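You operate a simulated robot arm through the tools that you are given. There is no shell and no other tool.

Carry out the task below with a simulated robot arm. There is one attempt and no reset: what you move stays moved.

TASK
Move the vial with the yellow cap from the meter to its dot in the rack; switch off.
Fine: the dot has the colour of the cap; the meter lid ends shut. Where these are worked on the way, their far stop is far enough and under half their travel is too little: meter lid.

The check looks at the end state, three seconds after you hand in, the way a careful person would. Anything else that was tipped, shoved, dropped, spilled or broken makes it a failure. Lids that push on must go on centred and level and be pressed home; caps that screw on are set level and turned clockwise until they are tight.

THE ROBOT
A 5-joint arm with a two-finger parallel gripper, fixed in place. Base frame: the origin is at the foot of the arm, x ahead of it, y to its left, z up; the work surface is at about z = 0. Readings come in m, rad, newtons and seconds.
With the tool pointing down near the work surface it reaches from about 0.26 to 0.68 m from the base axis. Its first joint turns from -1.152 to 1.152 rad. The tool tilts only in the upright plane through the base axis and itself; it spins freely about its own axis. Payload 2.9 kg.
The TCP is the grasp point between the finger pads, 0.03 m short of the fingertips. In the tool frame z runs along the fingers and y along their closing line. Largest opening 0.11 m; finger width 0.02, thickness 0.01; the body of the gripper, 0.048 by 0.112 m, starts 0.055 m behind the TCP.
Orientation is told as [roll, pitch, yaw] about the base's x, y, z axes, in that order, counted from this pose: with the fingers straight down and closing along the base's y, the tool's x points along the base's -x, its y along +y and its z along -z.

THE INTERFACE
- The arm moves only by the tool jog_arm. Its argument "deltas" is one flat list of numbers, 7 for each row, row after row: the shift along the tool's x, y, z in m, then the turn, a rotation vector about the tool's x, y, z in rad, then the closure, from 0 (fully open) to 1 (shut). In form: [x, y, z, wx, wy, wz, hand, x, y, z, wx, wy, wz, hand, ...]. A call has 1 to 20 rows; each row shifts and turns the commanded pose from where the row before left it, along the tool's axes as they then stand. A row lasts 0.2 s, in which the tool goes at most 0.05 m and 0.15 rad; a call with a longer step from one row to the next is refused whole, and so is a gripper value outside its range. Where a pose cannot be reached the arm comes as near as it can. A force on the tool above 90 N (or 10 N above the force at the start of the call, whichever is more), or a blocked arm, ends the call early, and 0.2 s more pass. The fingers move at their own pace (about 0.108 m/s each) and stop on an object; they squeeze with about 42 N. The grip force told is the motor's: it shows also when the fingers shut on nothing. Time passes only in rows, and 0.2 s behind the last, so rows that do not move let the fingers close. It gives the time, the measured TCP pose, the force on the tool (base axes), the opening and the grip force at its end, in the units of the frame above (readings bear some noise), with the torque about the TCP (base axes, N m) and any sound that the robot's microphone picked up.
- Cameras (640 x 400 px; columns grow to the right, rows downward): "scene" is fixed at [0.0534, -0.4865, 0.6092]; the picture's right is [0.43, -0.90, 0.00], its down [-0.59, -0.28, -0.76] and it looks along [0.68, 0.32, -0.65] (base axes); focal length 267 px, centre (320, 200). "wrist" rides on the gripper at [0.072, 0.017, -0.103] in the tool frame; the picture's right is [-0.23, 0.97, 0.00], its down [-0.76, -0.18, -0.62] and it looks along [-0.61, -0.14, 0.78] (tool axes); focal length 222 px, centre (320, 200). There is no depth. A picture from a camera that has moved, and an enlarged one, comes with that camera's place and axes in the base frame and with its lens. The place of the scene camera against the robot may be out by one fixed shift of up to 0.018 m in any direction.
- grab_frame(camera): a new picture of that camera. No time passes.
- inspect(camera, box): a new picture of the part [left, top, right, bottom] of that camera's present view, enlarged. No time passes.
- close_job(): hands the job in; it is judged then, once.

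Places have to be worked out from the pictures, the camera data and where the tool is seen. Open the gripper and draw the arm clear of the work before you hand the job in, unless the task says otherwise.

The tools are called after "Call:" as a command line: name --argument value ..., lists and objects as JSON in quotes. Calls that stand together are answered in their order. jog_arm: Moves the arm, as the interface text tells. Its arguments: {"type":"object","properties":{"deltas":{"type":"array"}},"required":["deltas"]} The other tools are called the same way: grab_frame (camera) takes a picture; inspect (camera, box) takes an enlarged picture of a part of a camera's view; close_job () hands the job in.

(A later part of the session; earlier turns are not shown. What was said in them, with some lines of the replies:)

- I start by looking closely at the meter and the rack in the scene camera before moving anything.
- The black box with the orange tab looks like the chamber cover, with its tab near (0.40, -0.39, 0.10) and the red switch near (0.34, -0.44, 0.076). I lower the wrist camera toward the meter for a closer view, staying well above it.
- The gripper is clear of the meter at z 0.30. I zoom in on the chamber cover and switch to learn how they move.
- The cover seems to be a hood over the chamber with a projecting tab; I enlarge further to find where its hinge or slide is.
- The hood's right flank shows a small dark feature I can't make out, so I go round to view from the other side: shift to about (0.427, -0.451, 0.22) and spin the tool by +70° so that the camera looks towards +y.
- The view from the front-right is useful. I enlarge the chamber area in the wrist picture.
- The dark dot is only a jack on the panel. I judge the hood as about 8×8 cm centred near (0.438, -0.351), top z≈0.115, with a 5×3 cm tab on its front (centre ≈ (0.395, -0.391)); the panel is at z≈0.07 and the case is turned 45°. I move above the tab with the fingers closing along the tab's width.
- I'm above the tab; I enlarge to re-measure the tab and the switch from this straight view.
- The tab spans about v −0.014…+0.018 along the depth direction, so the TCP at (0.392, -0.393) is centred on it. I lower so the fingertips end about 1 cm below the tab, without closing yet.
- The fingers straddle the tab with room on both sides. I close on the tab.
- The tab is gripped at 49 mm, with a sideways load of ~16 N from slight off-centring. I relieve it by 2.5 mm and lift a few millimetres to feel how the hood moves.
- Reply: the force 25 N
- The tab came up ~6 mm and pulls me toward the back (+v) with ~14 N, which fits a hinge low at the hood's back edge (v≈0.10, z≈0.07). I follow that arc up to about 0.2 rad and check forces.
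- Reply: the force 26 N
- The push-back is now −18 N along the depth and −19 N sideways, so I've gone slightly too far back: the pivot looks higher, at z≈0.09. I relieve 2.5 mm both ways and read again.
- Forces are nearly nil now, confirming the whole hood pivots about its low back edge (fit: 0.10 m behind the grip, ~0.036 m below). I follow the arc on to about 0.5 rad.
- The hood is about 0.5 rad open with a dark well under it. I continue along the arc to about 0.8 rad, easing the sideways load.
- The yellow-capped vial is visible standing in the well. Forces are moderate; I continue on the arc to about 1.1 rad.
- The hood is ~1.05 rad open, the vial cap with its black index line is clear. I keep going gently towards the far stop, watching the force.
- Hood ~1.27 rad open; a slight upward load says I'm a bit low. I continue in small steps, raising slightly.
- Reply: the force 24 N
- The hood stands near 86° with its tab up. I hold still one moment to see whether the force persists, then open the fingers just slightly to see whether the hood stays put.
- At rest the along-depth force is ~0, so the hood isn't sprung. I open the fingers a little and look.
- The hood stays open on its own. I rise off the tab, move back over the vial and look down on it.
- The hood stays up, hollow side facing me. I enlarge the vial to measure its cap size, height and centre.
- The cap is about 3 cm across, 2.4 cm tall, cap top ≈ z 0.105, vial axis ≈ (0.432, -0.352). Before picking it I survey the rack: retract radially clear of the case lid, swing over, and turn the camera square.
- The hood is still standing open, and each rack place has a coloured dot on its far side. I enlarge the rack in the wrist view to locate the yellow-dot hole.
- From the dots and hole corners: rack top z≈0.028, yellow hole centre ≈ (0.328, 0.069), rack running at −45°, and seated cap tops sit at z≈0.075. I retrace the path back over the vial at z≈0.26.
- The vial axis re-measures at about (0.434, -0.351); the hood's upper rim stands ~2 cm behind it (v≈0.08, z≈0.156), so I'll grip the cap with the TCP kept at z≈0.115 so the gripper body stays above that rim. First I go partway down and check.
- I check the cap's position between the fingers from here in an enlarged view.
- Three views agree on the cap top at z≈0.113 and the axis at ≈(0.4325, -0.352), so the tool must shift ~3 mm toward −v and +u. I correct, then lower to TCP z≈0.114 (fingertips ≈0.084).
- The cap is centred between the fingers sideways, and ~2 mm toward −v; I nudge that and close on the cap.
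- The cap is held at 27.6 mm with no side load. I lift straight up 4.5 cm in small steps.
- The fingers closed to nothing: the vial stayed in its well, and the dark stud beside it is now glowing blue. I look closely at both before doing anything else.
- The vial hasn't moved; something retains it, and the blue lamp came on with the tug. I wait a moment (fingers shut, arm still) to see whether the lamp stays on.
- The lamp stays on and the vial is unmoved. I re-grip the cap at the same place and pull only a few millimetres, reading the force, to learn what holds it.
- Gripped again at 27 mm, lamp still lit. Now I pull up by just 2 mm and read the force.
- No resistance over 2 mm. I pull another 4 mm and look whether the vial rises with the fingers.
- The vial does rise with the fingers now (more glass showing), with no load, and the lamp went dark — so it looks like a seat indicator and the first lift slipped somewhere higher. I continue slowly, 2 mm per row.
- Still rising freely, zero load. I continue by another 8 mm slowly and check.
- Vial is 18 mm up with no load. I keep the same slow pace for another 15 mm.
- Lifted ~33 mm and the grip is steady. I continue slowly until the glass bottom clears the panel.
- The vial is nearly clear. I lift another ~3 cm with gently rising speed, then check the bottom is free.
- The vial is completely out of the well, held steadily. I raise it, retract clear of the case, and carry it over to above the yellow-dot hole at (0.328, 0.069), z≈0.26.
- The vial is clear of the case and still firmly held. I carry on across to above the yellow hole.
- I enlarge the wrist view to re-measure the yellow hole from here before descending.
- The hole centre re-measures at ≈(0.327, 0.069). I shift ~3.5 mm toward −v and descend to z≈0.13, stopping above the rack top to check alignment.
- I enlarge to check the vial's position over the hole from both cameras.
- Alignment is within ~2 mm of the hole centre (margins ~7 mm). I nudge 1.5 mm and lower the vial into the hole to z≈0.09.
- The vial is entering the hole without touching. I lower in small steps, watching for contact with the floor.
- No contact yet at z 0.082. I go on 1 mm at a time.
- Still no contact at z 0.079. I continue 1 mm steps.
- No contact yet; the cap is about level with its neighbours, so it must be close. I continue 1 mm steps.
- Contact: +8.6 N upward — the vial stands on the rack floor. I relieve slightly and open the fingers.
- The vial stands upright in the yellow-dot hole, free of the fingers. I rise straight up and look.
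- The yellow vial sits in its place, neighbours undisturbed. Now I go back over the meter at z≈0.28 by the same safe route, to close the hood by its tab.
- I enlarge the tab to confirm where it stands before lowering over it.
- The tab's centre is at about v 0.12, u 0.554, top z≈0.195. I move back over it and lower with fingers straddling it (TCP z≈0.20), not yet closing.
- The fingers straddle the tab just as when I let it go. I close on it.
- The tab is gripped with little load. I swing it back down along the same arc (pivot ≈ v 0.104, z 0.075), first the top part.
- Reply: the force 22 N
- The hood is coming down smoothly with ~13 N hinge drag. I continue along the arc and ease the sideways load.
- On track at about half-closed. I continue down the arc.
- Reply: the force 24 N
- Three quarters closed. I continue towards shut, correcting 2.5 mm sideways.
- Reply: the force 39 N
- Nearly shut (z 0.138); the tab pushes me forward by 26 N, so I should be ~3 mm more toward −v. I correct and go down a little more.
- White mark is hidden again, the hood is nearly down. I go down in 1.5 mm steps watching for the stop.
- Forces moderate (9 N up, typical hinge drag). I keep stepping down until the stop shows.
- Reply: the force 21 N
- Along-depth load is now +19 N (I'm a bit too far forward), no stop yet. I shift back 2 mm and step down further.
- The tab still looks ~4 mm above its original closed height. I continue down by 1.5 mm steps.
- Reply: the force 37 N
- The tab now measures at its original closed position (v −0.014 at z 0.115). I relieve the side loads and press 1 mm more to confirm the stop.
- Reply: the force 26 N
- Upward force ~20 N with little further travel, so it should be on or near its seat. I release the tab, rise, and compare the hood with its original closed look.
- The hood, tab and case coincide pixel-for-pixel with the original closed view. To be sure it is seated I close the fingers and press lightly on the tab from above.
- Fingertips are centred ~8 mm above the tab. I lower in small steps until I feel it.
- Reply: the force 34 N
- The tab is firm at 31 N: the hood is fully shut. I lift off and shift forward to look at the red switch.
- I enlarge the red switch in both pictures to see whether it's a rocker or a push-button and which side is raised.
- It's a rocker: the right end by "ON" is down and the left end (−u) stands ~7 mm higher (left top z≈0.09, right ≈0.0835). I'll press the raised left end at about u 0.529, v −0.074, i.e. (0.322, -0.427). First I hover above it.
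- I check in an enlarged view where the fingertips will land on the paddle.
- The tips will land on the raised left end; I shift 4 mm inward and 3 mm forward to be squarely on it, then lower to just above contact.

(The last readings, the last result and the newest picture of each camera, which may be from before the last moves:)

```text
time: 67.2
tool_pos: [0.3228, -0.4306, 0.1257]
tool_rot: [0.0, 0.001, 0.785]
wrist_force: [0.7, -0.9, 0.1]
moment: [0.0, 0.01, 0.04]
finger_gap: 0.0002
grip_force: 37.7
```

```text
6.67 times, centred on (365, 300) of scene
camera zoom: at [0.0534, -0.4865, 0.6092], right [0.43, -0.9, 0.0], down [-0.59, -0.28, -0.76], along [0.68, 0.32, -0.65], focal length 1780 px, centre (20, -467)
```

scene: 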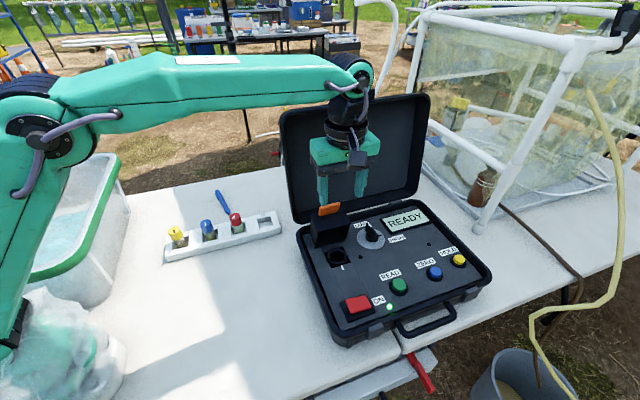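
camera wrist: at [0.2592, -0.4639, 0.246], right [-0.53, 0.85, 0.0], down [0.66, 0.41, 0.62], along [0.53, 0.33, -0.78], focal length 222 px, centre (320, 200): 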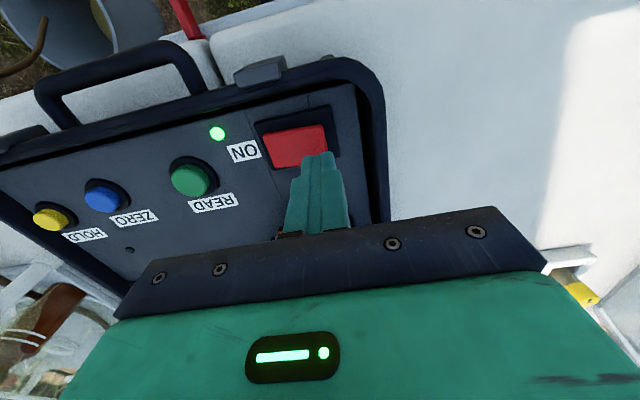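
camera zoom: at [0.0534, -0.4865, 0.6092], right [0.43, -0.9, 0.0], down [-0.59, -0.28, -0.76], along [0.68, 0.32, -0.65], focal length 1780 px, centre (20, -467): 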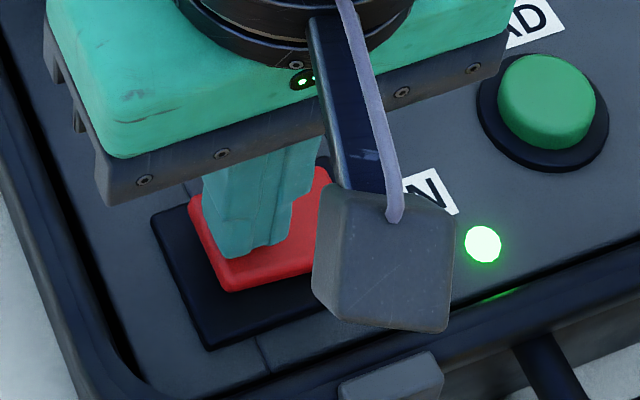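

The tips hover a few millimetres over the raised left end. I press down in 1.5 mm steps.

Call:
jog_arm --deltas '[0, 0, 0.0015, 0, 0, 0, 1, 0, 0, 0.0015, 0, 0, 0, 1, 0, 0, 0.0015, 0, 0, 0, 1, 0, 0, 0.0015, 0, 0, 0, 1]'

Call:
inspect --camera "wrist" --box '[220, 90, 380, 210]'

```text
time: 68.2
tool_pos: [0.3222, -0.4305, 0.1191]
tool_rot: [0.0, -0.001, 0.786]
wrist_force: [-0.3, 0.3, 1.6]
moment: [-0.02, 0.01, 0.0]
finger_gap: 0.0003
grip_force: 38.3
```

```text
3.33 times, centred on (300, 150) of wrist
camera zoom: at [0.2595, -0.4706, 0.2237], right [-0.53, 0.85, 0.0], down [0.66, 0.41, 0.62], along [0.53, 0.33, -0.78], focal length 740 px, centre (387, 367)
```

zoom: 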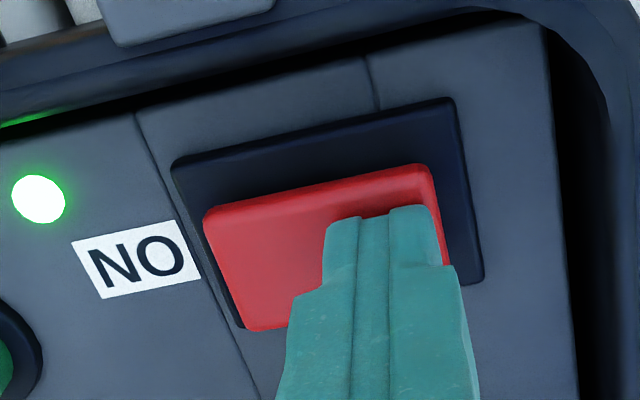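

Slight contact (1.6 N), LED still on. I keep pressing by small steps.

Call:
jog_arm --deltas '[0, 0, 0.0015, 0, 0, 0, 1, 0, 0, 0.0015, 0, 0, 0, 1, 0, 0, 0.0015, 0, 0, 0, 1]'

Call:
inspect --camera "wrist" --box '[220, 90, 380, 210]'

```text
time: 69.0
tool_pos: [0.3234, -0.4309, 0.1193]
tool_rot: [0.0, 0.001, 0.788]
wrist_force: [-9.9, 28.9, 46.6]
moment: [0.57, 0.01, 0.09]
finger_gap: 0.0
grip_force: 37.4
```

```text
3.33 times, centred on (300, 150) of wrist
camera zoom: at [0.2595, -0.4708, 0.2231], right [-0.53, 0.85, 0.0], down [0.66, 0.41, 0.62], along [0.53, 0.33, -0.78], focal length 740 px, centre (387, 367)
```

zoom: 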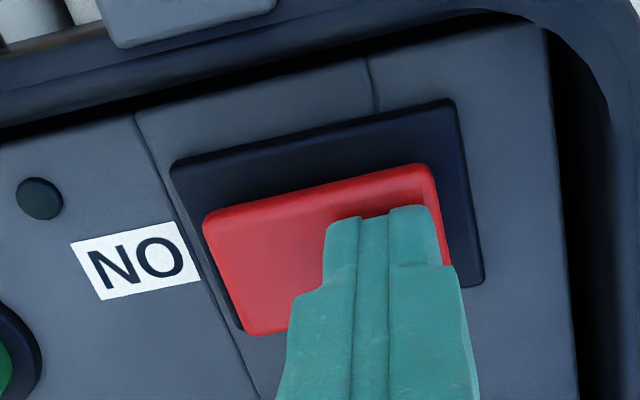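

The green LED has gone out. I back straight off and check that it stays off.

Call:
jog_arm --deltas '[0, 0, -0.005, 0, 0, 0, 1, 0, 0, -0.015, 0, 0, 0, 1, 0, 0, -0.03, 0, 0, 0, 1, 0, 0, -0.04, 0, 0, 0, 1]'

Call:
inspect --camera "wrist" --box '[230, 60, 390, 200]'

Call:
grab_frame --camera "scene"

```text
time: 70.0
tool_pos: [0.3221, -0.4314, 0.206]
tool_rot: [0.0, -0.001, 0.785]
wrist_force: [-1.0, 1.0, 0.0]
moment: [-0.01, 0.06, 0.01]
finger_gap: 0.0
grip_force: 37.9
```

```text
2.86 times, centred on (310, 130) of wrist
camera zoom: at [0.26, -0.4716, 0.3095], right [-0.53, 0.85, 0.0], down [0.66, 0.41, 0.62], along [0.53, 0.33, -0.78], focal length 635 px, centre (349, 400)
```

zoom: 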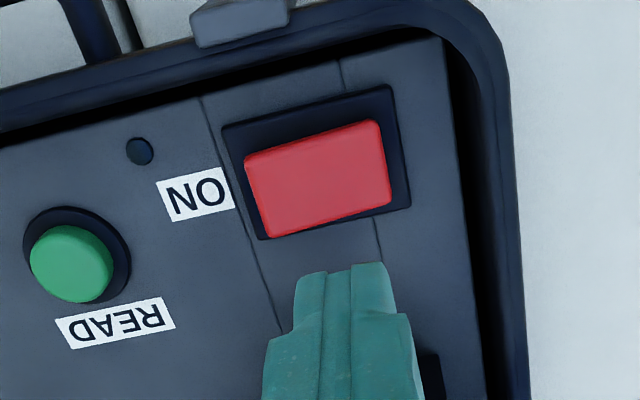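

```text
taken
```

scene: 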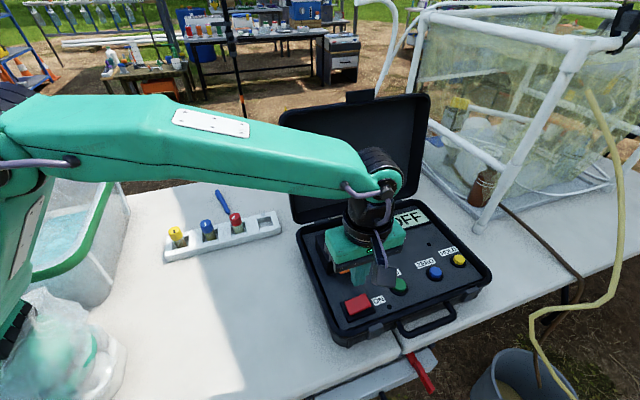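

The display reads OFF and the LED stays dark. I draw the arm up and back clear of the work, opening the gripper.

Call:
jog_arm --deltas '[0, 0, -0.036, 0, 0, 0, 1, 0, 0, -0.036, 0, 0, 0, 1, 0, 0, -0.036, 0, 0, 0, 1, 0, 0, -0.036, 0, 0, 0, 1, -0.0084, 0.0369, -0.015, 0, 0, 0, 0.5, -0.0084, 0.0369, -0.015, 0, 0, 0, 0, -0.0084, 0.0369, -0.015, 0, 0, 0, 0, -0.0084, 0.0369, -0.015, 0, 0, 0, 0, 0, 0, 0, 0, 0, 0, 0]'

Call:
grab_frame --camera "scene"

Call:
inspect --camera "scene" --box '[290, 190, 500, 350]'

Call:
inspect --camera "scene" --box '[150, 180, 300, 270]'

```text
time: 72.0
tool_pos: [0.2398, -0.3032, 0.406]
tool_rot: [-0.001, 0.002, 0.785]
wrist_force: [1.1, 0.0, -0.2]
moment: [0.01, 0.01, 0.02]
finger_gap: 0.1099
grip_force: 0.1
```

```text
taken
```

scene: 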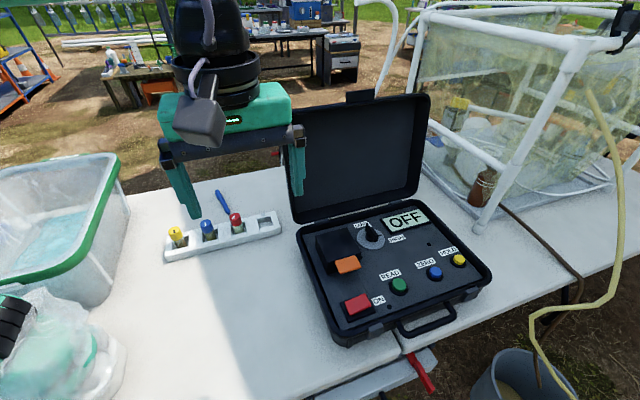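

```text
2.50 times, centred on (395, 270) of scene
camera zoom: at [0.0534, -0.4865, 0.6092], right [0.43, -0.9, 0.0], down [-0.59, -0.28, -0.76], along [0.68, 0.32, -0.65], focal length 667 px, centre (132, 25)
```

zoom: 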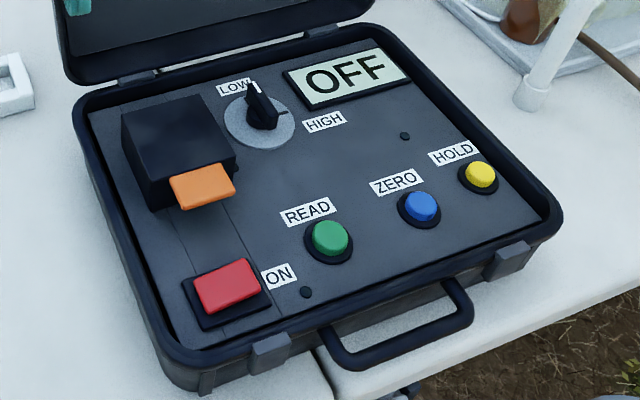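

```text
4.27 times, centred on (225, 225) of scene
camera zoom: at [0.0534, -0.4865, 0.6092], right [0.43, -0.9, 0.0], down [-0.59, -0.28, -0.76], along [0.68, 0.32, -0.65], focal length 1139 px, centre (725, 93)
```

zoom: 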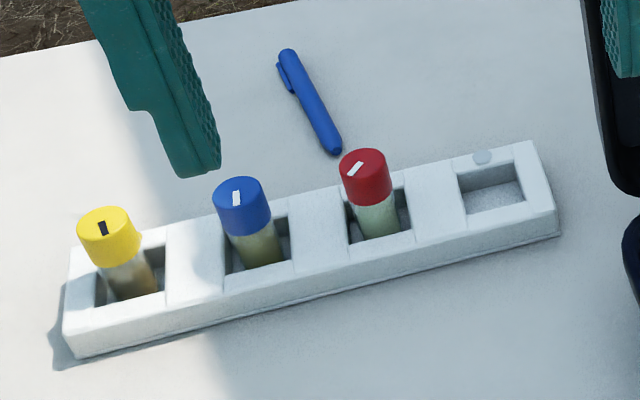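

Everything checks out. The yellow vial stands upright at its yellow dot, with the other vials, rack and pen unmoved. The hood is shut exactly as at the start, the display reads OFF with the lamps dark, and the arm is clear with its gripper open. I hand the job in.

Call:
close_job

```text
The job is handed in.
```

The job is handed in. The yellow-capped vial stands upright in the rack hole with the yellow dot, the chamber lid is shut, and the meter's display reads OFF.

- **First lift:** On my first try the vial slipped out of the fingers and stayed in its well. A blue lamp beside the well came on. I gripped it again and drew it out slowly. It came up without resistance and the lamp went dark. I never found out what the lamp means.
- **Which lid:** I took "meter lid" to mean the small black hood with the orange tab over the vial well. I opened it to about 85°, then closed it and pressed it down until it was firm. The large carrying-case lid was open at the start, and I left it open.
- **Switch:** The switch is a rocker, so I pressed its raised end. The green lamp went out and stayed out.

In the last pictures the rack, the other two vials, the pen and the meter look as they did at the start. The arm is clear of the work with the gripper open.
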